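You operate a simulated robot arm through the tools that you are given. There is no shell and no other tool. Be economical: measure what you need, move in short steps, check, and stop when the job is done.

You run a simulated two-armed robot. Do the job below in one go: nothing can be reset, and whatever is moved stays where it is left.

TASK
Pick up the green bottle with one hand, pass it to the other hand and put it on the second shelf from the bottom of the open rack. Take the dented cap and leave it on the top of the small grey table. Open the left door of the tall cupboard, take the straw wad from the top of the low cupboard and put it on the second shelf from the bottom of the tall cupboard, then shut the door. Open the high cupboard door. Any order will do. Set down upright: green bottle.

The check looks at the end state, three seconds after you hand in, the way a careful person would. Anything else that was tipped, shoved, dropped, spilled or broken makes it a failure. A push-on lid holds only when it is set on centred and level and pressed home; a screw cap is set on level and turned clockwise until tight.

THE ROBOT
Two 7-joint arms with two-finger parallel grippers on one trunk, on a base that drives. Base frame: it is fixed to the floor where the robot stands at the start and does not move with it; the origin is under the middle of the robot, x ahead of it, y to its left, z up. Units: cm, degrees, N and s.
The left shoulder is at the start at [7, 17.7, 90.8], the right one opposite. With the tool pointing down near the work surface each hand reaches from about 10 to 72 cm from the robot's upright axis, wherever it stands, measured 20 degrees to its own side. Places, roughly: dented cap (9x6x4 cm) [-770, -640, 80]; green bottle (7x7x19 cm) [60, 10, 140]; high cupboard door [60, -80, 170]; left door of the tall cupboard [50, 220, 90]; second shelf of the open rack [70, 50, 60]; second shelf of the tall cupboard [70, 190, 50]; straw wad (6x4x3 cm) [-110, 320, 90]; top of the small grey table [-820, -450, 70]. Payload 3.43 kg a hand.
Tool frame (each hand has its own): the origin (TCP) lies between the finger pads and is the grasp point; the fingertips stand 3 cm ahead of it; z points along the fingers, y is the line along which they close. Largest opening 9.4 cm; finger width 2.8, thickness 1; the body of the gripper, 5 by 9.6 cm, starts 5.5 cm behind the TCP.
Orientation is that of the tool frame in the base frame, as a unit quaternion [w, x, y, z]. With the fingers straight down and closing along the base's y, the tool's x points along the base's -x, its y along +y and its z along -z.

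THE INTERFACE
- The arms move only by the tool drive_tool. It takes "left_series", "right_series" or both (then of equal length, played together; a hand with none holds still); each is one flat list of numbers, 6 for each row, row after row: the shift along the tool's x, y, z in cm, then the turn, a rotation vector about the tool's x, y, z in degrees. In form: [x, y, z, rx, ry, rz, x, y, z, rx, ry, rz, ...]. A call has 1 to 8 rows; each row shifts and turns the commanded pose from where the row before left it, along the tool's axes as they then stand. "left_grip" and "right_grip" are, for a hand that has rows, the finger opening in cm, from 0 to 9.4, set as the call begins (left out, the last holds). Rows are played at 5 a second. More than 5 cm and 8.6 degrees between two rows, or a gripper value outside its range, and nothing of the call is played. Where a pose cannot be reached the arm comes as near as it can. A force on the tool above 40 N (or 10 N above the force at the start of the call, whichever is more), or a blocked arm, ends the call early, and 0.2 s more pass. Each finger travels about 15.3 cm/s and halts on what it meets, pressing with about 32 N; the grip force reading is that of the motor and also rises with nothing between the fingers. The clock runs only during rows and for 0.2 s after the last one: add rows that do not move to give the fingers time. The reply holds the time, the measured pose of the TCP, the force on the tool along the base axes, the opening and the grip force, in the units named above and with some noise, with the torque about the TCP (base axes, N m) and any sound that the robot's microphone picked up.
- Cameras (640 x 400 px; columns grow to the right, rows downward): "scene" is now at [11.6, -5.06, 129.83]; the picture's right is [-0.61, -0.80, 0.00], its down [0.13, -0.10, -0.99] and it looks along [0.79, -0.60, 0.16] (base axes); focal length 214 px, centre (320, 200). "left" rides on the left gripper at [7.6, -1.4, -10.2] in its tool frame; the picture's right is [0.18, 0.98, 0.00], its down [-0.75, 0.14, -0.64] and it looks along [-0.63, 0.12, 0.77] (tool axes); focal length 243 px, centre (320, 200). "right" rides on the right gripper at [7.6, 1.4, -10.2] in its tool frame; the picture's right is [-0.18, 0.98, 0.00], its down [-0.75, -0.14, -0.64] and it looks along [-0.63, -0.12, 0.77] (tool axes); focal length 243 px, centre (320, 200). There is no depth. A picture from a camera that has moved, and an enlarged one, comes with that camera's place and axes in the base frame and with its lens.
- capture(camera): a new picture of that camera. No time passes.
- slide_trunk(by): slides the trunk up (or, below 0, down) by that many cm; the arms and the scene camera ride with it, the base frame stays. It gives what a move gives, with no picture.
- drive_base(legs): drives the robot by 1 to 6 legs, each [ahead, turn to the left] in cm and degrees, along the robot's own axes; the way and the turn of a leg run together, so that a leg with both is an arc; at most 150 cm and 180 degrees a leg. The arms and the cameras ride along, it lands a little off, and it stops where it bumps. It gives what a move gives.
- head_to(pan, tilt): turns the head with the scene camera to pan (to the left, within 86 degrees either way) and tilt (down, from -29 to 69), counted from straight ahead of the robot. It gives what a move gives.
- inspect(camera, box): a new picture of the part [left, top, right, bottom] of that camera's present view, enlarged. No time passes.
- hand_in(): hands the job in; it is judged then, once.

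Go step by step. Nothing tells you exact positions but the pictures and the camera data: compare them with the known pose of the tool, close in by small moves and look again before you grip or let go. The budget is 165 turns and 118 pictures, counting those below and the enlarged ones. Unless the task says otherwise, let go and move clear before handing in, and close with one line.

The tools are called after ">>>" by a JSON object that holds its "api" and its "payload". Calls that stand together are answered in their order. drive_tool: Moves the arms, as the interface text tells. Its arguments: {"type":"object","properties":{"left_series":{"type":"array","items":{"type":"number"}},"left_grip":{"type":"number"},"right_series":{"type":"array","items":{"type":"number"}},"right_grip":{"type":"number"}},"required":[]} The other tools are called the same way: slide_trunk (by) slides the trunk up or down; drive_base (legs) drives the base; head_to (pan, tilt) turns the head that bears the scene camera; capture (camera) takes a picture; inspect (camera, box) takes an enlarged picture of a part of a camera's view; hand_in () hands the job in.

At the start:

```text
time_s: 0.0
left_tcp_pos: [49.99, 1.88, 99.96]
left_ee_rot: [0.0, -0.001, 1.0, 0.0]
left_ft_force: [0.7, -0.5, -0.5]
left_wrist_torque: [0.01, 0.02, 0.0]
left_width: 9.4
left_gripper_force: 0.0
right_tcp_pos: [38.76, -41.81, 99.95]
right_ee_rot: [0.0, 0.0, 1.0, -0.001]
right_ft_force: [0.3, -0.2, -0.6]
right_wrist_torque: [0.01, 0.01, 0.0]
right_width: 9.39
right_gripper_force: 0.1
trunk travel left (down, up): [-48.8, 35.2]
robot x, y, heading: [0.44, -0.21, -0.0]
head pan, tilt: [-37.3, -9.2]
```

scene: 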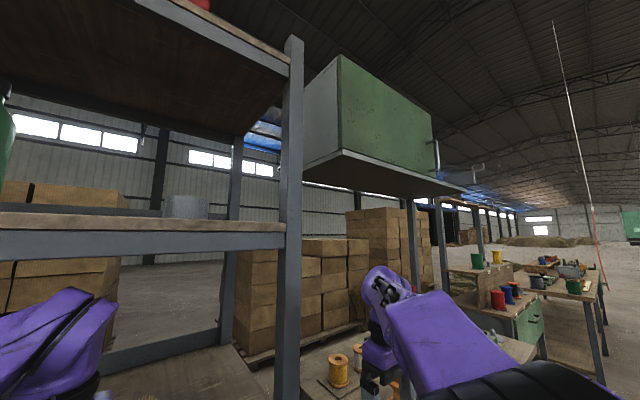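
right: 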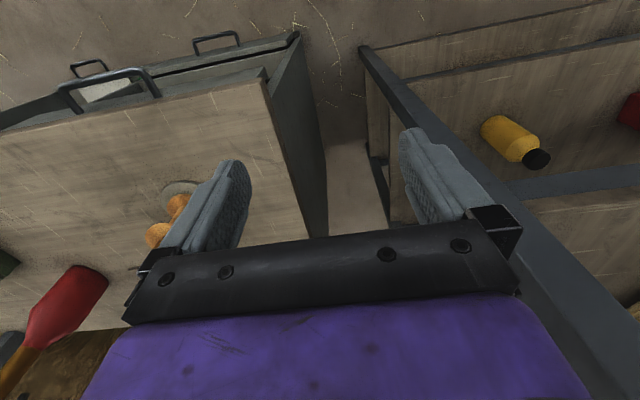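
left: 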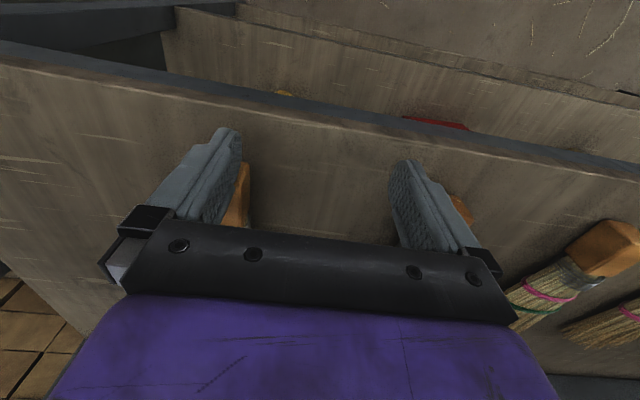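

I see the open rack ahead, with the green bottle at the left edge of view and the high cupboard to the right. I'll look around with the head first.

>>> {"api": "head_to", "payload": {"pan": 10, "tilt": 5}}

>>> {"api": "capture", "payload": {"camera": "scene"}}

```text
time_s: 1.1
left_tcp_pos: [50.0, 1.78, 100.1]
left_ee_rot: [0.0, -0.002, 1.0, 0.0]
left_ft_force: [0.0, 0.4, 0.1]
left_wrist_torque: [0.0, -0.03, -0.02]
left_width: 9.42
left_gripper_force: 0.1
right_tcp_pos: [38.67, -41.63, 100.08]
right_ee_rot: [0.0, 0.0, 1.0, 0.0]
right_ft_force: [-1.0, 0.6, 0.8]
right_wrist_torque: [0.0, 0.02, -0.01]
right_width: 9.42
right_gripper_force: 0.0
trunk travel left (down, up): [-48.8, 35.2]
robot x, y, heading: [-0.0, -0.07, -0.2]
head pan, tilt: [10.0, 5.0]
```

```text
114 pictures are left
camera scene: at [13.9, 1.66, 127.62], right [0.17, -0.98, 0.0], down [-0.09, -0.01, -1.0], along [0.98, 0.17, -0.09], focal length 214 px, centre (320, 200)
```

scene: 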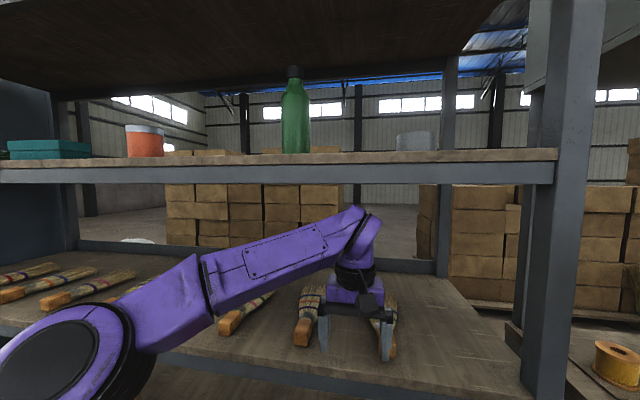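

The green bottle stands on a rack shelf at about z=131, and my left hand is over the shelf below it. I'll look to both sides before moving.

>>> {"api": "head_to", "payload": {"pan": 80, "tilt": 20}}

>>> {"api": "capture", "payload": {"camera": "scene"}}

>>> {"api": "head_to", "payload": {"pan": -80, "tilt": 20}}

>>> {"api": "capture", "payload": {"camera": "scene"}}

```text
time_s: 2.6
left_tcp_pos: [50.04, 1.8, 99.9]
left_ee_rot: [0.0, -0.001, 1.0, 0.0]
left_ft_force: [-0.1, 0.3, 0.4]
left_wrist_torque: [-0.01, 0.03, 0.02]
left_width: 9.41
left_gripper_force: 0.1
right_tcp_pos: [38.7, -41.63, 100.03]
right_ee_rot: [0.0, 0.0, 1.0, 0.0]
right_ft_force: [-0.3, -0.4, 0.0]
right_wrist_torque: [0.01, 0.01, 0.01]
right_width: 9.38
right_gripper_force: 0.0
trunk travel left (down, up): [-48.8, 35.2]
robot x, y, heading: [-0.13, 0.1, 0.2]
head pan, tilt: [80.0, 20.0]
```

```text
113 pictures are left
camera scene: at [6.48, 9.25, 125.19], right [0.98, -0.17, 0.0], down [-0.06, -0.34, -0.94], along [0.16, 0.93, -0.34], focal length 214 px, centre (320, 200)
```

scene: 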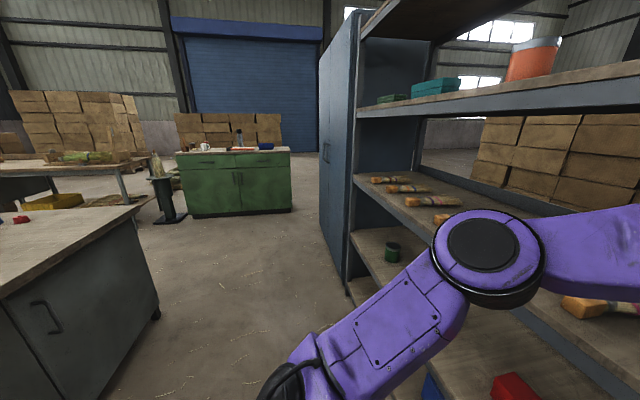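

```text
time_s: 5.0
left_tcp_pos: [50.11, 1.86, 100.03]
left_ee_rot: [0.001, -0.001, 1.0, 0.0]
left_ft_force: [-0.3, -0.3, 0.2]
left_wrist_torque: [0.0, 0.04, 0.01]
left_width: 9.39
left_gripper_force: 0.1
right_tcp_pos: [38.71, -41.57, 99.86]
right_ee_rot: [0.001, 0.001, 1.0, -0.001]
right_ft_force: [0.3, -0.2, -0.2]
right_wrist_torque: [-0.01, -0.01, 0.0]
right_width: 9.38
right_gripper_force: 0.1
trunk travel left (down, up): [-48.8, 35.2]
robot x, y, heading: [-0.13, -0.01, -0.0]
head pan, tilt: [-80.0, 20.0]
```

```text
112 pictures are left
camera scene: at [6.48, -9.09, 125.18], right [-0.98, -0.17, 0.0], down [-0.06, 0.34, -0.94], along [0.16, -0.93, -0.34], focal length 214 px, centre (320, 200)
```

scene: 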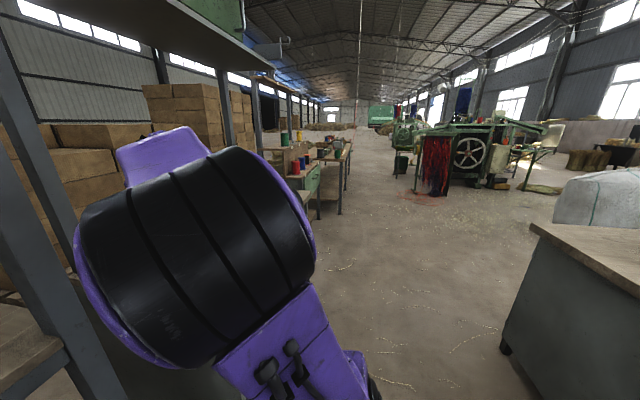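

A bench stands behind me at about x≈-63, the tall cupboard is to the left, and the low green cupboard is beyond it. I'll back up a little so my left hand leaves the rack, then raise the trunk.

>>> {"api": "drive_base", "payload": {"legs": [[-22, 0]]}}

>>> {"api": "slide_trunk", "payload": {"by": 25}}

>>> {"api": "head_to", "payload": {"pan": 15, "tilt": 0}}

>>> {"api": "capture", "payload": {"camera": "scene"}}

```text
time_s: 6.7
left_tcp_pos: [28.18, 1.91, 99.98]
left_ee_rot: [0.001, -0.002, 1.0, -0.001]
left_ft_force: [-0.4, -0.1, -0.4]
left_wrist_torque: [-0.01, -0.03, 0.01]
left_width: 9.44
left_gripper_force: 0.1
right_tcp_pos: [16.89, -41.69, 100.0]
right_ee_rot: [0.001, -0.001, 1.0, -0.001]
right_ft_force: [-0.3, 0.9, 0.0]
right_wrist_torque: [-0.01, -0.03, 0.0]
right_width: 9.4
right_gripper_force: 0.1
trunk travel left (down, up): [-48.8, 35.2]
robot x, y, heading: [-22.09, -0.01, 0.2]
head pan, tilt: [-80.0, 20.0]
```

```text
time_s: 9.3
left_tcp_pos: [28.2, 1.85, 124.96]
left_ee_rot: [-0.001, -0.002, 1.0, 0.0]
left_ft_force: [0.0, -0.1, 0.5]
left_wrist_torque: [-0.01, 0.03, -0.01]
left_width: 9.4
left_gripper_force: 0.0
right_tcp_pos: [17.01, -41.57, 124.9]
right_ee_rot: [0.0, 0.0, 1.0, -0.001]
right_ft_force: [0.6, 0.4, -0.3]
right_wrist_torque: [0.0, -0.02, -0.03]
right_width: 9.4
right_gripper_force: 0.1
trunk travel left (down, up): [-73.8, 10.2]
robot x, y, heading: [-21.88, 0.28, 0.0]
head pan, tilt: [-80.0, 20.0]
```

```text
time_s: 11.0
left_tcp_pos: [28.15, 2.04, 124.99]
left_ee_rot: [0.0, -0.002, 1.0, 0.0]
left_ft_force: [0.1, -0.1, -0.9]
left_wrist_torque: [-0.01, 0.03, -0.01]
left_width: 9.39
left_gripper_force: 0.0
right_tcp_pos: [16.93, -41.58, 124.87]
right_ee_rot: [0.0, -0.001, 1.0, -0.001]
right_ft_force: [-0.2, 0.1, -0.4]
right_wrist_torque: [0.02, 0.01, 0.0]
right_width: 9.4
right_gripper_force: 0.0
trunk travel left (down, up): [-73.8, 10.2]
robot x, y, heading: [-21.41, -0.33, 0.1]
head pan, tilt: [15.0, 0.0]
```

```text
111 pictures are left
camera scene: at [-8.35, 2.4, 153.41], right [0.26, -0.97, 0.0], down [0.0, 0.0, -1.0], along [0.97, 0.26, 0.0], focal length 214 px, centre (320, 200)
```

scene: 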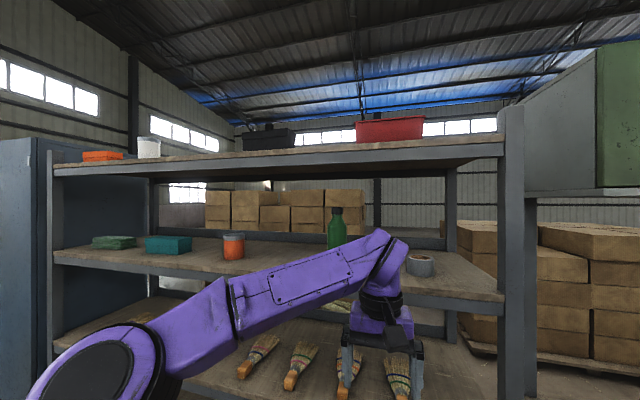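

I place the bottle near (60, 15) on the shelf at z≈131.6, with the rack front at x≈47. I'll pitch the left tool to 30° below horizontal while lining it up with the bottle in y.

>>> {"api": "drive_tool", "payload": {"left_series": [0, 1.9, 0, 0, -8.57, 0, 0, 1.9, 0, 0, -8.57, 0, 0, 1.9, 0, 0, -8.57, 0, 0, 1.9, 0, 0, -8.57, 0, 0, 1.9, 0, 0, -8.57, 0, 0, 1.9, 0, 0, -8.57, 0, 0, 1.9, 0, 0, -8.57, 0, 0, 0, 0, 0, 0, 0], "left_grip": 9.4}}

>>> {"api": "slide_trunk", "payload": {"by": 10}}

>>> {"api": "capture", "payload": {"camera": "left"}}

>>> {"api": "capture", "payload": {"camera": "scene"}}

```text
time_s: 12.8
left_tcp_pos: [28.04, 14.95, 125.04]
left_ee_rot: [0.501, -0.002, 0.865, 0.002]
left_ft_force: [0.1, -0.3, 0.2]
left_wrist_torque: [-0.04, 0.01, 0.02]
left_width: 9.37
left_gripper_force: 0.0
right_tcp_pos: [16.94, -41.69, 124.98]
right_ee_rot: [0.0, -0.001, 1.0, 0.0]
right_ft_force: [0.0, -0.4, 0.0]
right_wrist_torque: [0.05, 0.03, -0.02]
right_width: 9.41
right_gripper_force: 0.1
trunk travel left (down, up): [-73.8, 10.2]
robot x, y, heading: [-22.02, 0.06, -0.2]
head pan, tilt: [15.0, 0.0]
```

```text
time_s: 14.1
left_tcp_pos: [28.13, 15.17, 134.97]
left_ee_rot: [0.5, -0.001, 0.866, 0.0]
left_ft_force: [0.1, -0.2, -0.1]
left_wrist_torque: [-0.02, 0.03, 0.0]
left_width: 9.42
left_gripper_force: 0.1
right_tcp_pos: [17.01, -41.56, 134.98]
right_ee_rot: [0.001, -0.001, 1.0, 0.0]
right_ft_force: [-0.3, 0.3, 0.5]
right_wrist_torque: [0.02, -0.02, 0.03]
right_width: 9.42
right_gripper_force: 0.1
trunk travel left (down, up): [-83.8, 0.2]
robot x, y, heading: [-21.96, -0.17, -0.1]
head pan, tilt: [15.0, 0.0]
```

```text
110 pictures are left
camera left: at [15.42, 13.7, 133.37], right [-0.1, 0.98, -0.16], down [-0.18, 0.14, 0.97], along [0.98, 0.12, 0.16], focal length 243 px, centre (320, 200)
```

left: 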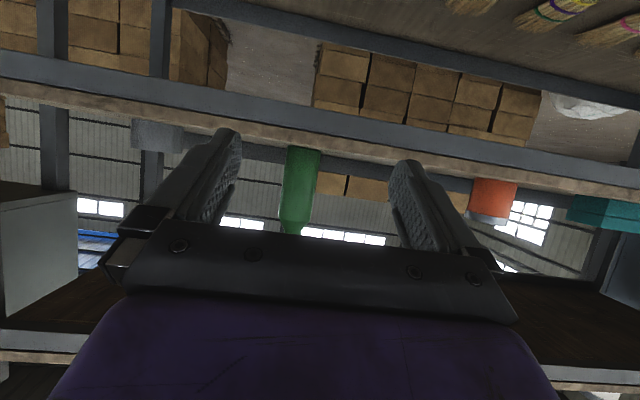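

```text
109 pictures are left
camera scene: at [-8.34, 2.41, 163.41], right [0.26, -0.97, 0.0], down [0.0, 0.0, -1.0], along [0.97, 0.26, 0.0], focal length 214 px, centre (320, 200)
```

scene: 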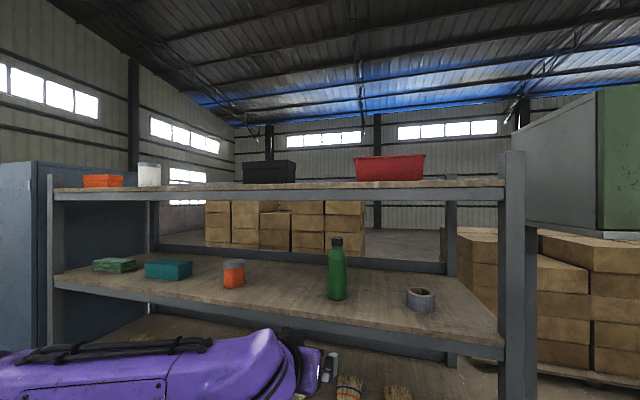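

I have a clear view of the bottle and want a tighter fix on its depth, so I'll enlarge it.

>>> {"api": "inspect", "payload": {"camera": "scene", "box": [280, 180, 440, 340]}}

>>> {"api": "inspect", "payload": {"camera": "left", "box": [220, 100, 420, 250]}}

```text
2.50 times, centred on (360, 260) of scene
camera zoom: at [-8.34, 2.41, 163.41], right [0.26, -0.97, 0.0], down [0.0, 0.0, -1.0], along [0.97, 0.26, 0.0], focal length 536 px, centre (220, 50)
```

zoom: 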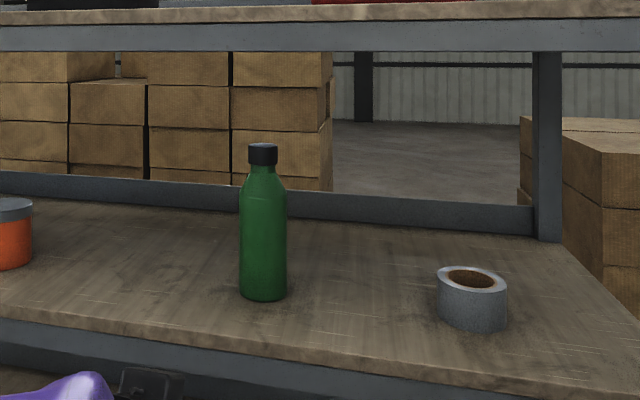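

```text
2.67 times, centred on (320, 175) of left
camera zoom: at [15.42, 13.7, 133.37], right [-0.1, 0.98, -0.16], down [-0.18, 0.14, 0.97], along [0.98, 0.12, 0.16], focal length 647 px, centre (320, 267)
```

zoom: 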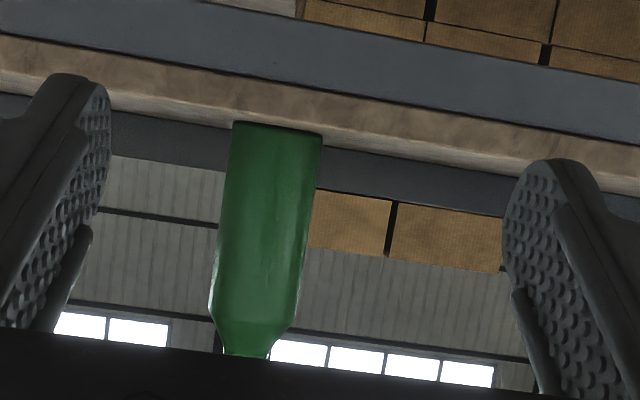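

The bottle's axis is near (62.3, 15.1) and its base is at z≈131.7. I'll lift the hand slightly and then drive in.

>>> {"api": "drive_tool", "payload": {"left_series": [-2.17, 0, -1.25, 0, 0, 0, 0, 0, 0, 0, 0, 0]}}

>>> {"api": "drive_base", "payload": {"legs": [[20, 0]]}}

>>> {"api": "inspect", "payload": {"camera": "left", "box": [120, 50, 520, 300]}}

>>> {"api": "capture", "payload": {"camera": "scene"}}

```text
time_s: 14.7
left_tcp_pos: [28.17, 15.15, 137.55]
left_ee_rot: [0.499, -0.002, 0.866, 0.001]
left_ft_force: [0.5, -0.1, 0.2]
left_wrist_torque: [0.0, -0.03, 0.01]
left_width: 9.4
left_gripper_force: 0.1
right_tcp_pos: [16.9, -41.75, 134.95]
right_ee_rot: [0.0, -0.001, 1.0, 0.0]
right_ft_force: [0.2, -0.6, 0.3]
right_wrist_torque: [-0.02, 0.02, 0.03]
right_width: 9.39
right_gripper_force: 0.0
trunk travel left (down, up): [-83.8, 0.2]
robot x, y, heading: [-22.08, -0.23, 0.1]
head pan, tilt: [15.0, 0.0]
```

```text
time_s: 16.3
left_tcp_pos: [47.61, 15.2, 137.7]
left_ee_rot: [0.502, -0.001, 0.865, 0.0]
left_ft_force: [-1.5, 0.1, 0.3]
left_wrist_torque: [0.01, 0.0, 0.01]
left_width: 9.4
left_gripper_force: 0.0
right_tcp_pos: [36.35, -41.57, 135.08]
right_ee_rot: [0.002, 0.0, 1.0, 0.0]
right_ft_force: [-0.4, -0.1, 1.1]
right_wrist_torque: [-0.01, 0.0, 0.02]
right_width: 9.43
right_gripper_force: 0.0
trunk travel left (down, up): [-83.8, 0.2]
robot x, y, heading: [-1.78, 0.13, 0.0]
head pan, tilt: [15.0, 0.0]
```

```text
1.60 times, centred on (320, 175) of left
camera zoom: at [35.02, 13.69, 136.0], right [-0.09, 0.98, -0.16], down [-0.18, 0.14, 0.97], along [0.98, 0.12, 0.17], focal length 388 px, centre (320, 240)
```

zoom: 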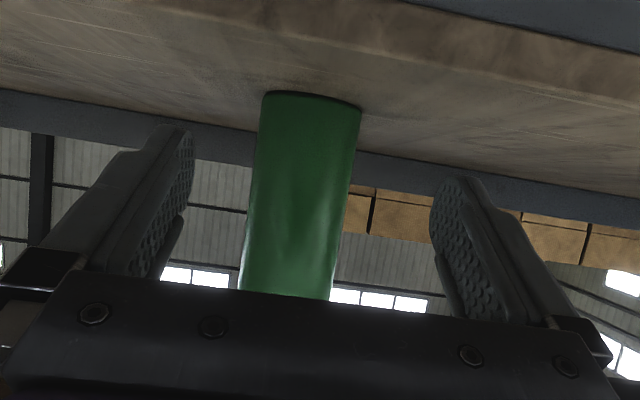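

```text
105 pictures are left
camera scene: at [11.17, 2.43, 163.46], right [0.26, -0.97, 0.0], down [0.0, 0.0, -1.0], along [0.97, 0.26, 0.0], focal length 214 px, centre (320, 200)
```

scene: 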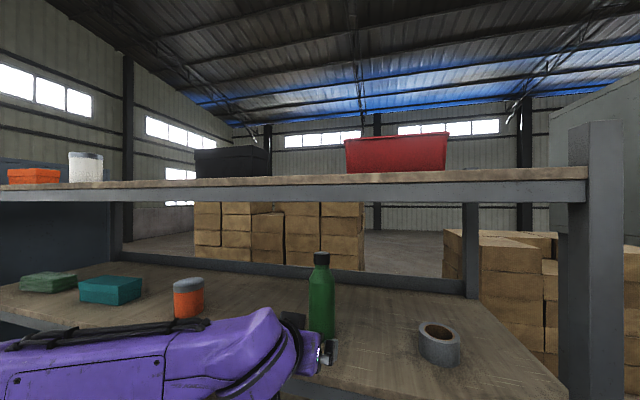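

The bottle is centred between the fingers within a few millimetres. I'll advance 14.6 cm straight ahead.

>>> {"api": "drive_tool", "payload": {"left_series": [-1.83, 0, 3.16, 0, 0, 0, -1.83, 0, 3.16, 0, 0, 0, -1.83, 0, 3.16, 0, 0, 0, -1.83, 0, 3.16, 0, 0, 0, 0, 0, 0, 0, 0, 0]}}

>>> {"api": "capture", "payload": {"camera": "left"}}

>>> {"api": "inspect", "payload": {"camera": "scene", "box": [240, 240, 440, 400]}}

```text
time_s: 17.5
left_tcp_pos: [62.56, 15.04, 137.75]
left_ee_rot: [0.501, -0.001, 0.865, 0.001]
left_ft_force: [0.0, 0.1, 0.3]
left_wrist_torque: [-0.01, 0.0, 0.0]
left_width: 9.41
left_gripper_force: 0.1
right_tcp_pos: [36.7, -41.78, 134.98]
right_ee_rot: [0.0, 0.0, 1.0, 0.0]
right_ft_force: [-0.1, -0.2, -0.1]
right_wrist_torque: [0.0, 0.0, -0.01]
right_width: 9.4
right_gripper_force: 0.0
trunk travel left (down, up): [-83.8, 0.2]
robot x, y, heading: [-2.29, 0.04, 0.3]
head pan, tilt: [15.0, 0.0]
```

```text
104 pictures are left
camera left: at [49.96, 13.72, 135.99], right [-0.09, 0.98, -0.16], down [-0.18, 0.14, 0.97], along [0.98, 0.12, 0.16], focal length 243 px, centre (320, 200)
```

left: 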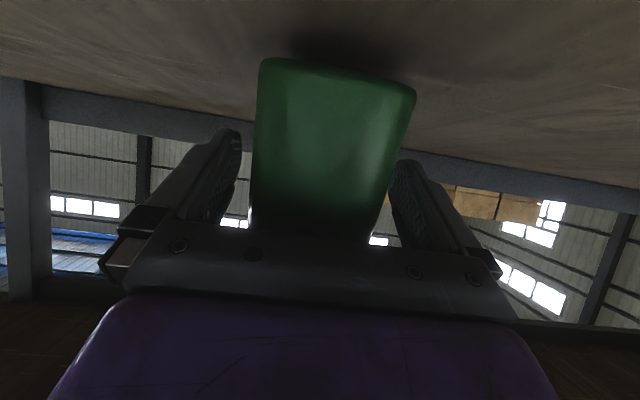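

```text
2.50 times, centred on (340, 320) of scene
camera zoom: at [11.53, 2.44, 163.42], right [0.26, -0.97, 0.0], down [0.0, 0.0, -1.0], along [0.97, 0.26, 0.0], focal length 536 px, centre (270, -100)
```

zoom: 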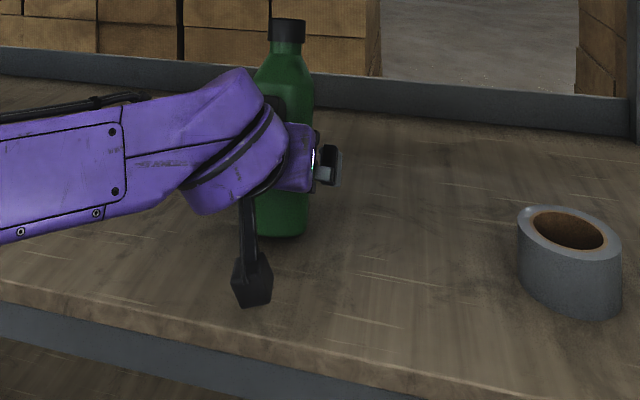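

The bottle is between the fingers and sits about 0.4 cm toward +y. I'll nudge across and close.

>>> {"api": "drive_tool", "payload": {"left_series": [0, 0.4, 0, 0, 0, 0, 0, 0, 0, 0, 0, 0]}}

>>> {"api": "drive_tool", "payload": {"left_series": [0, 0, 0, 0, 0, 0, 0, 0, 0, 0, 0, 0, 0, 0, 0, 0, 0, 0], "left_grip": 4}}

>>> {"api": "capture", "payload": {"camera": "left"}}

```text
time_s: 18.1
left_tcp_pos: [62.66, 15.58, 137.61]
left_ee_rot: [0.5, -0.002, 0.866, 0.001]
left_ft_force: [-0.9, 0.0, -0.1]
left_wrist_torque: [-0.01, -0.02, -0.02]
left_width: 9.4
left_gripper_force: 0.1
right_tcp_pos: [36.8, -41.64, 135.01]
right_ee_rot: [0.0, 0.0, 1.0, 0.0]
right_ft_force: [0.7, 0.3, 0.5]
right_wrist_torque: [-0.01, 0.0, -0.01]
right_width: 9.38
right_gripper_force: 0.1
trunk travel left (down, up): [-83.8, 0.2]
robot x, y, heading: [-1.9, -0.18, -0.0]
head pan, tilt: [15.0, 0.0]
```

```text
time_s: 18.9
left_tcp_pos: [62.55, 15.63, 137.7]
left_ee_rot: [0.501, -0.002, 0.865, 0.001]
left_ft_force: [-0.6, 0.0, -1.2]
left_wrist_torque: [-0.01, 0.03, 0.0]
left_width: 6.6
left_gripper_force: 31.6
right_tcp_pos: [36.96, -41.69, 134.97]
right_ee_rot: [0.0, 0.0, 1.0, 0.0]
right_ft_force: [-0.6, 0.2, -0.3]
right_wrist_torque: [-0.02, 0.02, 0.01]
right_width: 9.4
right_gripper_force: 0.1
trunk travel left (down, up): [-83.8, 0.2]
robot x, y, heading: [-2.12, 0.06, -0.2]
head pan, tilt: [15.0, 0.0]
```

```text
102 pictures are left
camera left: at [49.96, 14.13, 135.97], right [-0.09, 0.98, -0.16], down [-0.18, 0.14, 0.97], along [0.98, 0.12, 0.16], focal length 243 px, centre (320, 200)
```

left: 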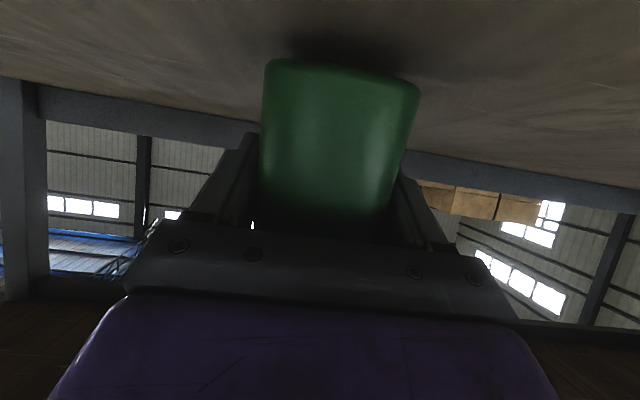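

The grip holds at 6.6 cm. I'll lift 3 cm and back away from the rack.

>>> {"api": "drive_tool", "payload": {"left_series": [-0.87, 0, -0.5, 0, 0, 0, -0.87, 0, -0.5, 0, 0, 0, -0.87, 0, -0.5, 0, 0, 0, 0, 0, 0, 0, 0, 0]}}

>>> {"api": "drive_base", "payload": {"legs": [[-26, 0]]}}

>>> {"api": "head_to", "payload": {"pan": 10, "tilt": 25}}

>>> {"api": "capture", "payload": {"camera": "scene"}}

```text
time_s: 19.9
left_tcp_pos: [62.83, 15.58, 140.65]
left_ee_rot: [0.5, -0.003, 0.866, 0.002]
left_ft_force: [-0.2, -0.6, -4.0]
left_wrist_torque: [0.03, -0.03, 0.03]
left_width: 6.6
left_gripper_force: 31.7
right_tcp_pos: [37.0, -41.69, 135.0]
right_ee_rot: [0.0, 0.0, 1.0, 0.0]
right_ft_force: [-0.4, 0.2, 0.8]
right_wrist_torque: [-0.01, 0.03, -0.01]
right_width: 9.38
right_gripper_force: 0.1
trunk travel left (down, up): [-83.8, 0.2]
robot x, y, heading: [-2.04, -0.13, 0.2]
head pan, tilt: [15.0, 0.0]
```

```text
time_s: 21.8
left_tcp_pos: [37.19, 15.62, 140.39]
left_ee_rot: [0.499, -0.001, 0.866, 0.001]
left_ft_force: [0.6, -1.3, -3.5]
left_wrist_torque: [0.01, -0.02, 0.03]
left_width: 6.6
left_gripper_force: 31.7
right_tcp_pos: [11.22, -41.59, 134.91]
right_ee_rot: [0.0, -0.001, 1.0, 0.001]
right_ft_force: [0.1, -0.4, 0.7]
right_wrist_torque: [0.01, 0.02, 0.02]
right_width: 9.4
right_gripper_force: 0.1
trunk travel left (down, up): [-83.8, 0.2]
robot x, y, heading: [-27.84, -0.18, -0.1]
head pan, tilt: [15.0, 0.0]
```

```text
time_s: 22.7
left_tcp_pos: [36.83, 15.64, 140.57]
left_ee_rot: [0.5, -0.001, 0.866, 0.0]
left_ft_force: [-0.6, -0.4, -4.7]
left_wrist_torque: [0.02, -0.01, -0.01]
left_width: 6.61
left_gripper_force: 32.7
right_tcp_pos: [11.0, -41.74, 134.99]
right_ee_rot: [0.0, 0.0, 1.0, 0.0]
right_ft_force: [0.6, 1.4, -1.5]
right_wrist_torque: [-0.01, -0.04, -0.02]
right_width: 9.4
right_gripper_force: 0.1
trunk travel left (down, up): [-83.8, 0.2]
robot x, y, heading: [-27.72, 0.19, -0.2]
head pan, tilt: [10.0, 25.0]
```

```text
101 pictures are left
camera scene: at [-13.86, 1.71, 159.38], right [0.17, -0.98, 0.0], down [-0.42, -0.07, -0.91], along [0.89, 0.16, -0.42], focal length 214 px, centre (320, 200)
```

scene: 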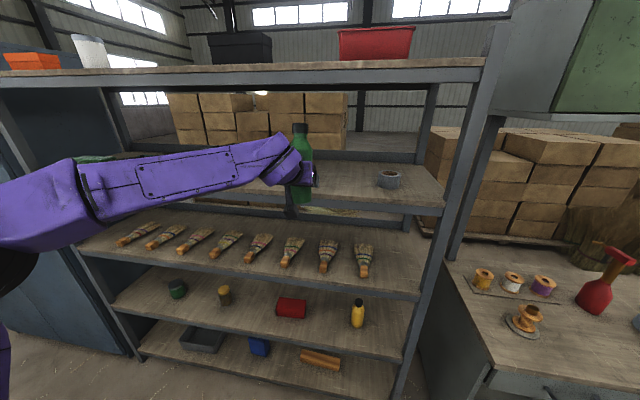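

The lift is clean: the bottle is upright and weighs about 4 N. The second shelf from the bottom has free space between the red cylinder and the yellow bottle. I'll now turn the left hand to point toward -y for the handover.

>>> {"api": "drive_tool", "payload": {"left_series": [1.67, -2, -2.89, 0, 0, 0, 1.67, -2, -2.89, 0, 0, 0, 1.67, -2, -2.89, 0, 0, 0, 0, 0, 0, 7.08, 0, 4.09, 0, 0, 0, 7.08, 0, 4.09, 0, 0, 0, 7.08, 0, 4.09, 0, 0, 0, 7.08, 0, 4.09, 0, 0, 0, 7.08, 0, 4.09]}}

>>> {"api": "drive_tool", "payload": {"left_series": [0, 0, 0, 7.08, 0, 4.09, 0, 0, 0, 7.08, 0, 4.09, 0, 0, 0, 7.08, 0, 4.09, 0, 0, 0, 7.08, 0, 4.09, 0, 0, 0, 7.08, 0, 4.09, 0, 0, 0, 7.08, 0, 4.09, 0, 0, 0, 0, 0, 0]}}

>>> {"api": "slide_trunk", "payload": {"by": -15}}

>>> {"api": "capture", "payload": {"camera": "scene"}}

```text
time_s: 24.5
left_tcp_pos: [27.12, 9.67, 140.39]
left_ee_rot: [0.473, 0.283, 0.818, -0.165]
left_ft_force: [-0.2, 0.0, -4.6]
left_wrist_torque: [-0.04, -0.05, 0.0]
left_width: 6.6
left_gripper_force: 31.8
right_tcp_pos: [11.21, -41.49, 134.97]
right_ee_rot: [0.0, 0.0, 1.0, -0.001]
right_ft_force: [-0.2, 0.1, 0.2]
right_wrist_torque: [-0.01, 0.02, 0.01]
right_width: 9.41
right_gripper_force: 0.0
trunk travel left (down, up): [-83.8, 0.2]
robot x, y, heading: [-28.01, 0.26, 0.0]
head pan, tilt: [10.0, 25.0]
```

```text
time_s: 26.1
left_tcp_pos: [26.96, 9.57, 140.47]
left_ee_rot: [0.473, 0.282, 0.819, -0.163]
left_ft_force: [-0.7, -0.1, -3.9]
left_wrist_torque: [0.0, 0.0, -0.05]
left_width: 6.59
left_gripper_force: 31.5
left hand out of reach, approached as far as the arm can: row 1, 2, 3, 4, 5, 6
right_tcp_pos: [11.04, -41.79, 134.94]
right_ee_rot: [0.0, 0.0, 1.0, 0.0]
right_ft_force: [-0.2, -0.2, 0.1]
right_wrist_torque: [-0.01, -0.01, -0.03]
right_width: 9.44
right_gripper_force: 0.2
trunk travel left (down, up): [-83.8, 0.2]
robot x, y, heading: [-27.74, -0.03, 0.1]
head pan, tilt: [10.0, 25.0]
```

```text
time_s: 27.8
left_tcp_pos: [26.94, 9.57, 125.54]
left_ee_rot: [0.472, 0.282, 0.819, -0.162]
left_ft_force: [-0.4, 0.0, -4.1]
left_wrist_torque: [-0.02, 0.0, -0.01]
left_width: 6.6
left_gripper_force: 32.3
right_tcp_pos: [10.98, -41.68, 120.02]
right_ee_rot: [0.0, 0.0, 1.0, 0.0]
right_ft_force: [-0.8, 0.2, -0.1]
right_wrist_torque: [0.03, 0.01, -0.01]
right_width: 9.4
right_gripper_force: 0.0
trunk travel left (down, up): [-68.8, 15.2]
robot x, y, heading: [-27.27, 0.22, -0.0]
head pan, tilt: [10.0, 25.0]
```

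```text
100 pictures are left
camera scene: at [-13.78, 1.7, 144.37], right [0.17, -0.98, 0.0], down [-0.42, -0.07, -0.91], along [0.89, 0.16, -0.42], focal length 214 px, centre (320, 200)
```

scene: 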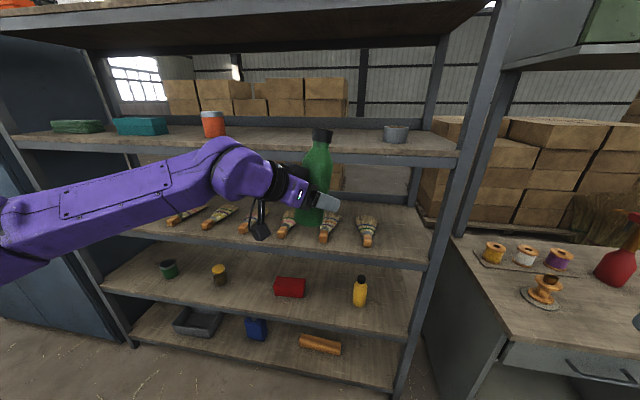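

The left wrist reached its turn limit at about 38° of yaw. I'll shift the bottle toward the middle and have the right hand take it by the cap and neck from the other side.

>>> {"api": "drive_tool", "payload": {"left_series": [-0.97, -3.56, 1.68, 0, 0, 0, -0.97, -3.56, 1.68, 0, 0, 0, -0.97, -3.56, 1.68, 0, 0, 0]}}

>>> {"api": "drive_tool", "payload": {"right_series": [0, 0, 0, 0, -8.57, 0, 0, 0, 0, 0, -8.57, 0, 0, 0, 0, 0, -8.57, 0, 0, 0, 0, 0, -8.57, 0, 0, 0, 0, 0, -8.57, 0, 0, 0, 0, 0, -8.57, 0, 0, 0, 0, 0, -8.57, 0, 0, 0, 0, 0, -8.57, 0]}}

```text
time_s: 28.6
left_tcp_pos: [24.69, -2.77, 125.44]
left_ee_rot: [0.473, 0.282, 0.819, -0.162]
left_ft_force: [-0.6, -0.8, -5.1]
left_wrist_torque: [-0.02, -0.04, 0.01]
left_width: 6.58
left_gripper_force: 32.3
right_tcp_pos: [11.13, -41.84, 119.9]
right_ee_rot: [0.0, 0.0, 1.0, 0.001]
right_ft_force: [-0.1, -0.4, 0.9]
right_wrist_torque: [0.04, 0.01, 0.02]
right_width: 9.39
right_gripper_force: 0.1
trunk travel left (down, up): [-68.8, 15.2]
robot x, y, heading: [-27.8, -0.07, 0.0]
head pan, tilt: [10.0, 25.0]
```

```text
time_s: 30.4
left_tcp_pos: [24.75, -2.48, 125.39]
left_ee_rot: [0.473, 0.283, 0.818, -0.164]
left_ft_force: [-0.6, -0.7, -3.2]
left_wrist_torque: [-0.02, -0.02, 0.0]
left_width: 6.61
left_gripper_force: 31.7
right_tcp_pos: [13.41, -46.04, 119.7]
right_ee_rot: [0.563, 0.002, 0.826, -0.001]
right_ft_force: [-0.7, 0.2, 0.0]
right_wrist_torque: [0.03, 0.01, 0.02]
right_width: 9.38
right_gripper_force: 0.1
right hand out of reach, approached as far as the arm can: row 2, 3, 4, 5, 6
trunk travel left (down, up): [-68.8, 15.2]
robot x, y, heading: [-27.7, -0.14, 0.3]
head pan, tilt: [10.0, 25.0]
```

The right hand is now at about 21° pitch. I'll raise it and yaw it 30° toward the bottle.

>>> {"api": "drive_tool", "payload": {"right_series": [-3.95, 0, -1.56, 0, 0, 0, -3.95, 0, -1.56, 0, 0, 0, -3.95, 0, -1.56, 0, 0, 0, -3.95, 0, -1.56, 0, 0, 0, 0, 0, 0, -6.98, 0, -2.75, 0, 0, 0, -6.98, 0, -2.75, 0, 0, 0, -6.98, 0, -2.75, 0, 0, 0, -6.98, 0, -2.75]}}

>>> {"api": "head_to", "payload": {"pan": 0, "tilt": 15}}

>>> {"api": "capture", "payload": {"camera": "scene"}}

>>> {"api": "capture", "payload": {"camera": "right"}}

```text
time_s: 32.2
left_tcp_pos: [24.79, -2.74, 125.5]
left_ee_rot: [0.473, 0.283, 0.819, -0.163]
left_ft_force: [-0.7, -0.7, -4.1]
left_wrist_torque: [-0.02, -0.06, 0.02]
left_width: 6.59
left_gripper_force: 31.9
right_tcp_pos: [14.11, -47.49, 136.48]
right_ee_rot: [0.544, -0.214, 0.798, 0.147]
right_ft_force: [-0.1, 0.4, -1.0]
right_wrist_torque: [0.01, -0.02, 0.04]
right_width: 9.41
right_gripper_force: 0.0
right hand out of reach, approached as far as the arm can: row 1, 2
trunk travel left (down, up): [-68.8, 15.2]
robot x, y, heading: [-27.76, -0.41, -0.1]
head pan, tilt: [10.0, 25.0]
```

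```text
time_s: 32.9
left_tcp_pos: [24.83, -2.51, 125.6]
left_ee_rot: [0.473, 0.283, 0.819, -0.163]
left_ft_force: [-0.1, -0.1, -3.4]
left_wrist_torque: [-0.02, -0.03, 0.0]
left_width: 6.59
left_gripper_force: 32.0
right_tcp_pos: [14.02, -47.34, 136.5]
right_ee_rot: [0.544, -0.214, 0.798, 0.146]
right_ft_force: [-0.2, 0.5, 0.4]
right_wrist_torque: [0.01, 0.03, 0.03]
right_width: 9.4
right_gripper_force: 0.1
trunk travel left (down, up): [-68.8, 15.2]
robot x, y, heading: [-27.86, 0.17, 0.0]
head pan, tilt: [0.0, 15.0]
```

```text
99 pictures are left
camera scene: at [-13.51, 0.08, 145.98], right [0.0, -1.0, 0.0], down [-0.26, 0.0, -0.97], along [0.97, 0.0, -0.26], focal length 214 px, centre (320, 200)
```

scene: 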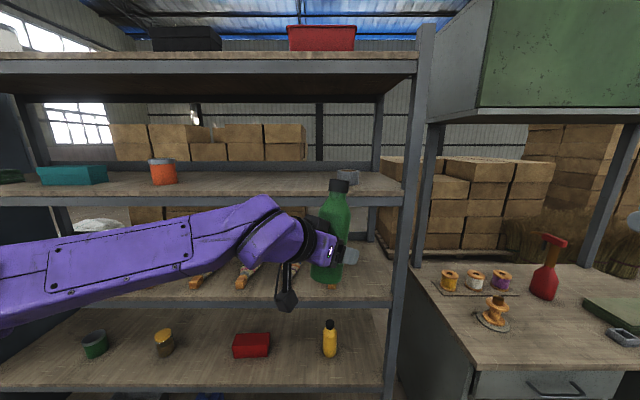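

```text
98 pictures are left
camera right: at [2.52, -52.29, 133.13], right [-0.43, 0.89, 0.17], down [-0.21, -0.28, 0.94], along [0.88, 0.37, 0.31], focal length 243 px, centre (320, 200)
```

right: 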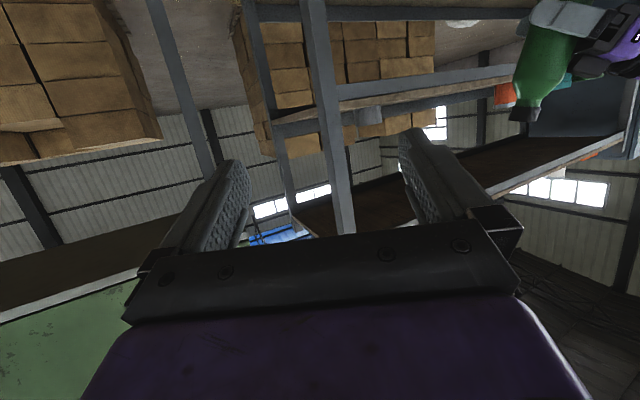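

The cap is near (25, -3, 138), and the bottle may be leaning a little. I'll enlarge it to check.

>>> {"api": "inspect", "payload": {"camera": "scene", "box": [250, 160, 410, 310]}}

```text
2.67 times, centred on (330, 235) of scene
camera zoom: at [-13.51, 0.08, 145.98], right [0.0, -1.0, 0.0], down [-0.26, 0.0, -0.97], along [0.97, 0.0, -0.26], focal length 572 px, centre (293, 107)
```

zoom: 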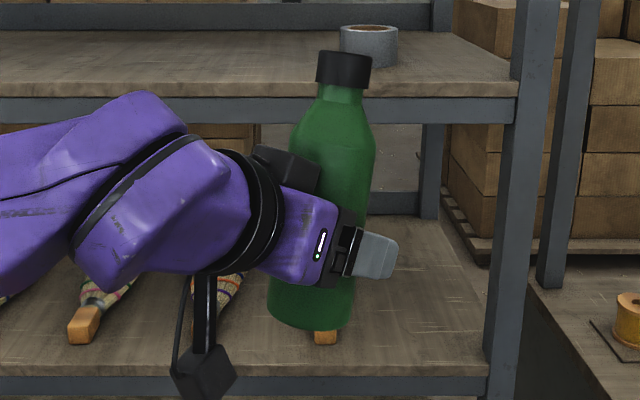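

The bottle leans about 10° forward in the fingers. I'll pitch the left hand to bring it upright again.

>>> {"api": "drive_tool", "payload": {"left_series": [0, 0, 0, 0, -3.4, 0, 0, 0, 0, 0, -3.3, 0, 0, 0, 0, 0, -3.3, 0, 0, 0, 0, 0, 0, 0]}}

>>> {"api": "inspect", "payload": {"camera": "scene", "box": [250, 160, 410, 310]}}

>>> {"api": "capture", "payload": {"camera": "right"}}

```text
time_s: 33.9
left_tcp_pos: [24.75, -2.48, 125.51]
left_ee_rot: [0.542, 0.267, 0.774, -0.187]
left_ft_force: [0.9, 0.4, -4.7]
left_wrist_torque: [-0.03, -0.04, -0.01]
left_width: 6.6
left_gripper_force: 31.6
right_tcp_pos: [13.93, -47.38, 136.55]
right_ee_rot: [0.544, -0.214, 0.798, 0.145]
right_ft_force: [-0.4, -0.7, 0.0]
right_wrist_torque: [-0.02, 0.02, -0.01]
right_width: 9.41
right_gripper_force: 0.0
trunk travel left (down, up): [-68.8, 15.2]
robot x, y, heading: [-27.97, -0.18, 0.1]
head pan, tilt: [0.0, 15.0]
```

```text
2.67 times, centred on (330, 235) of scene
camera zoom: at [-13.5, 0.06, 145.99], right [0.0, -1.0, 0.0], down [-0.26, 0.0, -0.97], along [0.97, 0.0, -0.26], focal length 572 px, centre (293, 107)
```

zoom: 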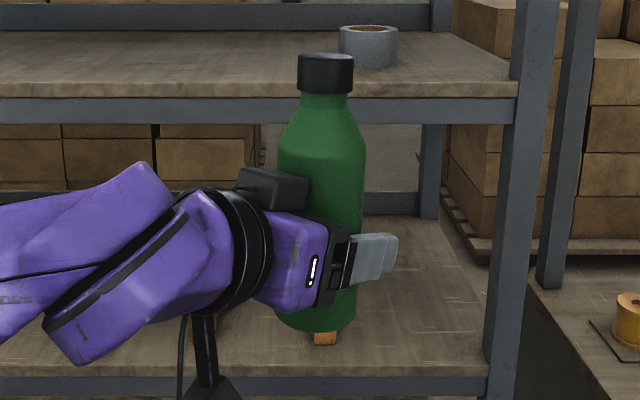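

```text
95 pictures are left
camera right: at [2.54, -52.31, 133.13], right [-0.43, 0.88, 0.17], down [-0.21, -0.28, 0.94], along [0.88, 0.37, 0.31], focal length 243 px, centre (320, 200)
```

right: 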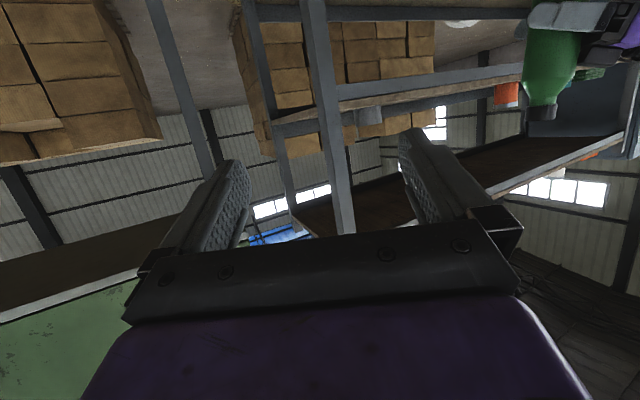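

The bottle is upright again, and both cameras agree the cap is at (24.9, -2.1, 138.2). I'll bring the right hand to a standoff.

>>> {"api": "drive_tool", "payload": {"right_series": [-1.09, 4.22, 2.27, 0, 0, 0, -1.09, 4.22, 2.27, 0, 0, 0, -1.09, 4.22, 2.27, 0, 0, 0, -1.09, 4.22, 2.27, 0, 0, 0, -1.09, 4.22, 2.27, 0, 0, 0, -1.09, 4.22, 2.27, 0, 0, 0, -1.09, 4.22, 2.27, 0, 0, 0], "right_grip": 9.4}}

>>> {"api": "capture", "payload": {"camera": "right"}}

>>> {"api": "capture", "payload": {"camera": "scene"}}

```text
time_s: 35.5
left_tcp_pos: [24.96, -2.26, 125.41]
left_ee_rot: [0.541, 0.267, 0.775, -0.187]
left_ft_force: [0.1, -0.2, -4.8]
left_wrist_torque: [-0.03, -0.03, -0.04]
left_width: 6.58
left_gripper_force: 31.6
right_tcp_pos: [25.1, -27.02, 142.87]
right_ee_rot: [0.545, -0.209, 0.798, 0.149]
right_ft_force: [1.0, 0.3, 0.2]
right_wrist_torque: [-0.02, 0.0, -0.01]
right_width: 9.36
right_gripper_force: 0.1
right hand out of reach, approached as far as the arm can: row 3, 4, 5, 6, 7
trunk travel left (down, up): [-68.8, 15.2]
robot x, y, heading: [-27.56, 0.33, 0.0]
head pan, tilt: [0.0, 15.0]
```

```text
94 pictures are left
camera right: at [13.57, -32.05, 139.52], right [-0.43, 0.88, 0.18], down [-0.21, -0.29, 0.93], along [0.88, 0.36, 0.31], focal length 243 px, centre (320, 200)
```

right: 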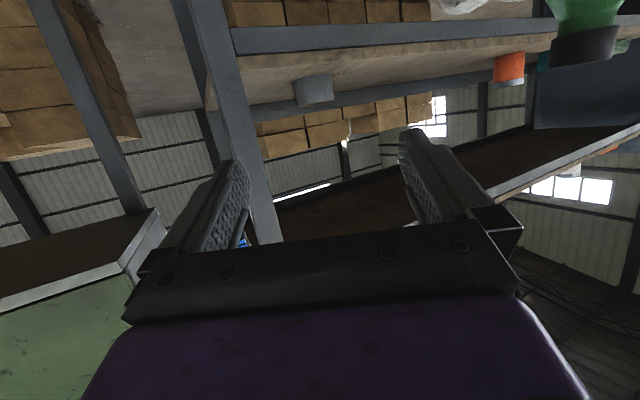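

```text
93 pictures are left
camera scene: at [-13.43, 0.27, 145.98], right [0.0, -1.0, 0.0], down [-0.26, 0.0, -0.97], along [0.97, 0.0, -0.26], focal length 214 px, centre (320, 200)
```

scene: 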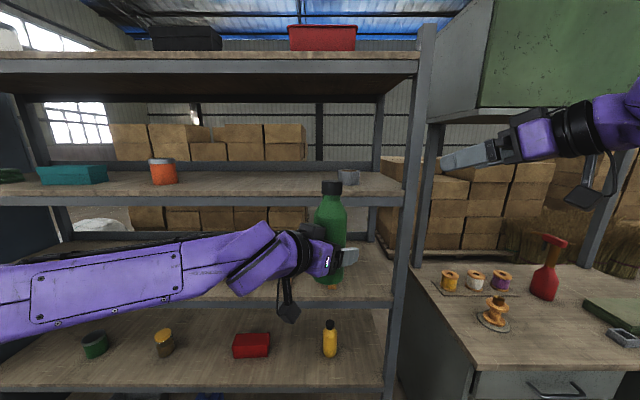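

The right arm can't get that close in at this yaw. I'll move the handover about 12 cm further from my body and use a smaller right yaw of 15°.

>>> {"api": "drive_tool", "payload": {"left_series": [-1.15, 2.2, 3.16, 0, 0, 0, -1.15, 2.2, 3.16, 0, 0, 0, -1.15, 2.2, 3.16, 0, 0, 0, 0, 0, 0, 0, 0, 0, 0, 0, 0, 0, 0, 0, 0, 0, 0, 0, 0, 0, 0, 0, 0, 0, 0, 0], "right_series": [0, 0, 0, 6.98, 0, 2.75, 0, 0, 0, 6.98, 0, 2.75, 0.5, 4.0, 1.42, 0, 0, 0, 0.5, 4.0, 1.42, 0, 0, 0, 0.5, 4.0, 1.42, 0, 0, 0, 0.5, 4.0, 1.42, 0, 0, 0, 0.5, 4.0, 1.42, 0, 0, 0]}}

>>> {"api": "capture", "payload": {"camera": "right"}}

>>> {"api": "capture", "payload": {"camera": "scene"}}

```text
time_s: 37.1
left_tcp_pos: [37.02, -3.31, 125.52]
left_ee_rot: [0.542, 0.268, 0.774, -0.188]
left_ft_force: [0.0, -0.2, -4.5]
left_wrist_torque: [-0.03, -0.03, -0.03]
left_width: 6.6
left_gripper_force: 32.0
right_tcp_pos: [34.98, -11.77, 143.24]
right_ee_rot: [0.558, -0.099, 0.82, 0.078]
right_ft_force: [0.8, 0.5, -0.5]
right_wrist_torque: [-0.04, -0.02, -0.03]
right_width: 9.41
right_gripper_force: 0.0
right hand out of reach, approached as far as the arm can: row 1, 2, 3, 4, 5, 6, 7
trunk travel left (down, up): [-68.8, 15.2]
robot x, y, heading: [-27.88, -0.05, 0.1]
head pan, tilt: [0.0, 15.0]
```

```text
92 pictures are left
camera right: at [22.64, -13.44, 139.9], right [-0.18, 0.97, 0.19], down [-0.27, -0.23, 0.93], along [0.94, 0.12, 0.31], focal length 243 px, centre (320, 200)
```

right: 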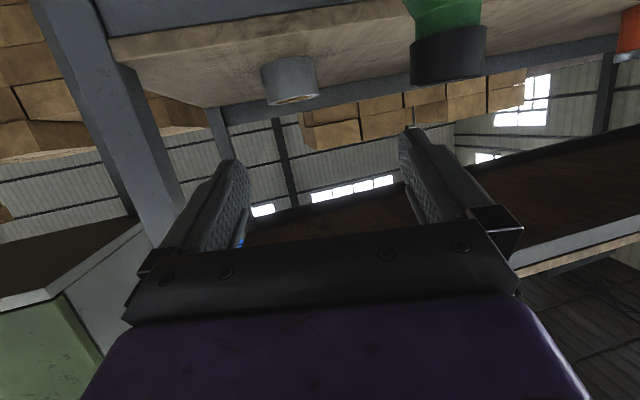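

```text
91 pictures are left
camera scene: at [-13.49, 0.25, 145.99], right [0.0, -1.0, 0.0], down [-0.26, 0.0, -0.97], along [0.97, 0.0, -0.26], focal length 214 px, centre (320, 200)
```

scene: 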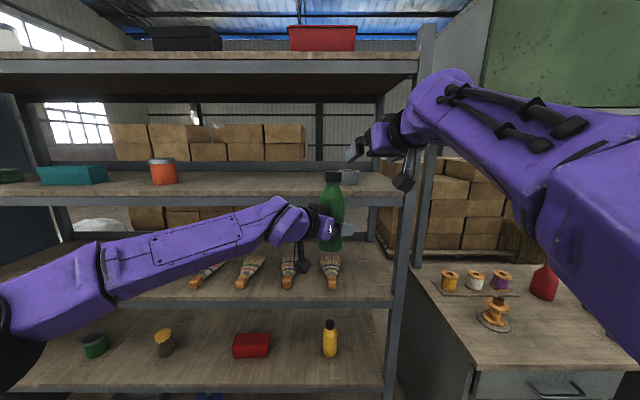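

The arms are cramped because the hands are far above the shoulders. I'll move the right hand aside and lower both hands about 20–25 cm.

>>> {"api": "drive_tool", "payload": {"left_series": [0, 0, 0, 0, 0, 0, 3.13, 0, 1.14, 0, 0, 0, 3.13, 0, 1.14, 0, 0, 0, 3.13, 0, 1.14, 0, 0, 0, 3.13, 0, 1.14, 0, 0, 0, 3.13, 0, 1.14, 0, 0, 0, 3.13, 0, 1.14, 0, 0, 0], "right_series": [0, -5, 0, 0, 0, 0, 3.88, 0, 1.53, 0, 0, 0, 3.88, 0, 1.53, 0, 0, 0, 3.88, 0, 1.53, 0, 0, 0, 3.88, 0, 1.53, 0, 0, 0, 3.88, 0, 1.53, 0, 0, 0, 3.88, 0, 1.53, 0, 0, 0]}}

>>> {"api": "drive_tool", "payload": {"right_series": [0, 0, -4, 0, 0, 0, 0, 0, -4, 0, 0, 0, 0, 0, -4, 0, 0, 0]}}

>>> {"api": "capture", "payload": {"camera": "right"}}

>>> {"api": "capture", "payload": {"camera": "scene"}}

```text
time_s: 38.7
left_tcp_pos: [37.26, -3.57, 105.34]
left_ee_rot: [0.542, 0.267, 0.775, -0.187]
left_ft_force: [0.4, 1.2, -3.6]
left_wrist_torque: [-0.01, 0.01, 0.01]
left_width: 6.59
left_gripper_force: 32.0
right_tcp_pos: [37.09, -15.88, 117.91]
right_ee_rot: [0.558, -0.107, 0.82, 0.073]
right_ft_force: [-0.1, 0.3, 0.3]
right_wrist_torque: [-0.01, -0.03, 0.0]
right_width: 9.38
right_gripper_force: 0.1
right hand out of reach, approached as far as the arm can: row 3, 4
trunk travel left (down, up): [-68.8, 15.2]
robot x, y, heading: [-27.87, 0.07, 0.1]
head pan, tilt: [0.0, 15.0]
```

```text
time_s: 39.5
left_tcp_pos: [36.96, -3.44, 105.5]
left_ee_rot: [0.542, 0.267, 0.775, -0.187]
left_ft_force: [0.4, 0.7, -5.4]
left_wrist_torque: [-0.03, -0.04, 0.0]
left_width: 6.58
left_gripper_force: 31.9
right_tcp_pos: [33.54, -21.93, 120.28]
right_ee_rot: [0.563, -0.102, 0.816, 0.082]
right_ft_force: [-0.2, 0.6, 0.0]
right_wrist_torque: [0.0, 0.03, 0.0]
right_width: 9.37
right_gripper_force: 0.0
right hand out of reach, approached as far as the arm can: row 1, 2, 3
trunk travel left (down, up): [-68.8, 15.2]
robot x, y, heading: [-27.59, -0.37, -0.1]
head pan, tilt: [0.0, 15.0]
```

```text
90 pictures are left
camera right: at [21.22, -23.62, 116.84], right [-0.19, 0.96, 0.19], down [-0.28, -0.24, 0.93], along [0.94, 0.12, 0.32], focal length 243 px, centre (320, 200)
```

right: 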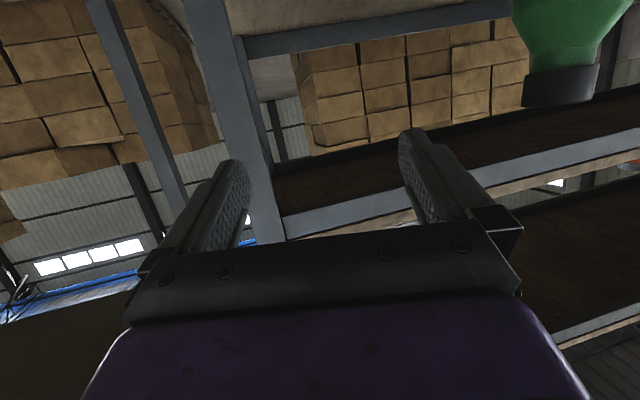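

```text
89 pictures are left
camera scene: at [-13.58, 0.09, 146.0], right [0.0, -1.0, 0.0], down [-0.26, 0.0, -0.97], along [0.97, 0.0, -0.26], focal length 214 px, centre (320, 200)
```

scene: 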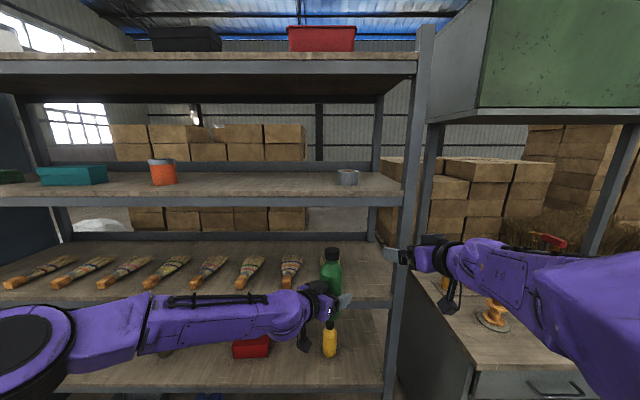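

The cap is at (36.8, -3.1, 118.1) by both cameras. I'll bring the right hand in above the cap and then descend over it.

>>> {"api": "drive_tool", "payload": {"right_series": [-4.08, 0.78, -0.51, 0, 0, 0, -4.08, 0.78, -0.51, 0, 0, 0, -0.21, 3.96, 1.49, 0, 0, 0, -0.21, 3.96, 1.49, 0, 0, 0, -0.21, 3.96, 1.49, 0, 0, 0, -0.21, 3.96, 1.49, 0, 0, 0]}}

>>> {"api": "capture", "payload": {"camera": "right"}}

>>> {"api": "capture", "payload": {"camera": "scene"}}

```text
time_s: 40.9
left_tcp_pos: [37.02, -3.43, 105.45]
left_ee_rot: [0.542, 0.267, 0.774, -0.188]
left_ft_force: [-0.4, 0.7, -4.2]
left_wrist_torque: [-0.07, -0.06, -0.01]
left_width: 6.6
left_gripper_force: 31.9
right_tcp_pos: [38.37, -3.9, 126.94]
right_ee_rot: [0.56, -0.097, 0.819, 0.081]
right_ft_force: [-0.4, 0.1, -0.2]
right_wrist_torque: [0.01, 0.0, -0.02]
right_width: 9.41
right_gripper_force: 0.1
right hand out of reach, approached as far as the arm can: row 1, 3
trunk travel left (down, up): [-68.8, 15.2]
robot x, y, heading: [-27.67, -0.23, 0.1]
head pan, tilt: [0.0, 15.0]
```

```text
88 pictures are left
camera right: at [25.95, -5.52, 123.52], right [-0.18, 0.96, 0.2], down [-0.28, -0.24, 0.93], along [0.94, 0.11, 0.31], focal length 243 px, centre (320, 200)
```

right: 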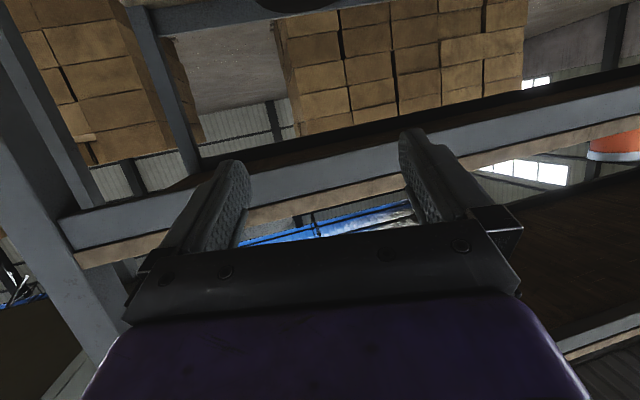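

```text
87 pictures are left
camera scene: at [-13.37, 0.18, 145.97], right [0.0, -1.0, 0.0], down [-0.26, 0.0, -0.97], along [0.97, 0.0, -0.26], focal length 214 px, centre (320, 200)
```

scene: 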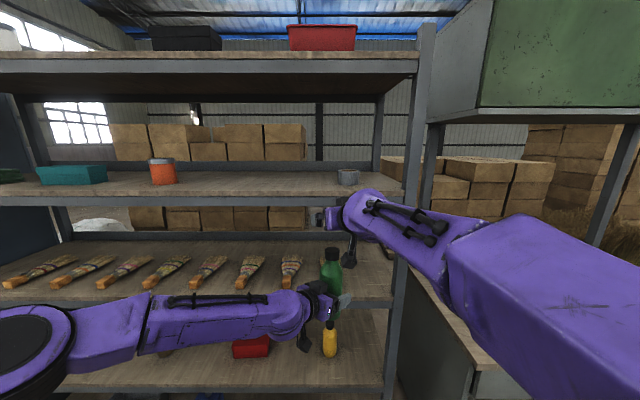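

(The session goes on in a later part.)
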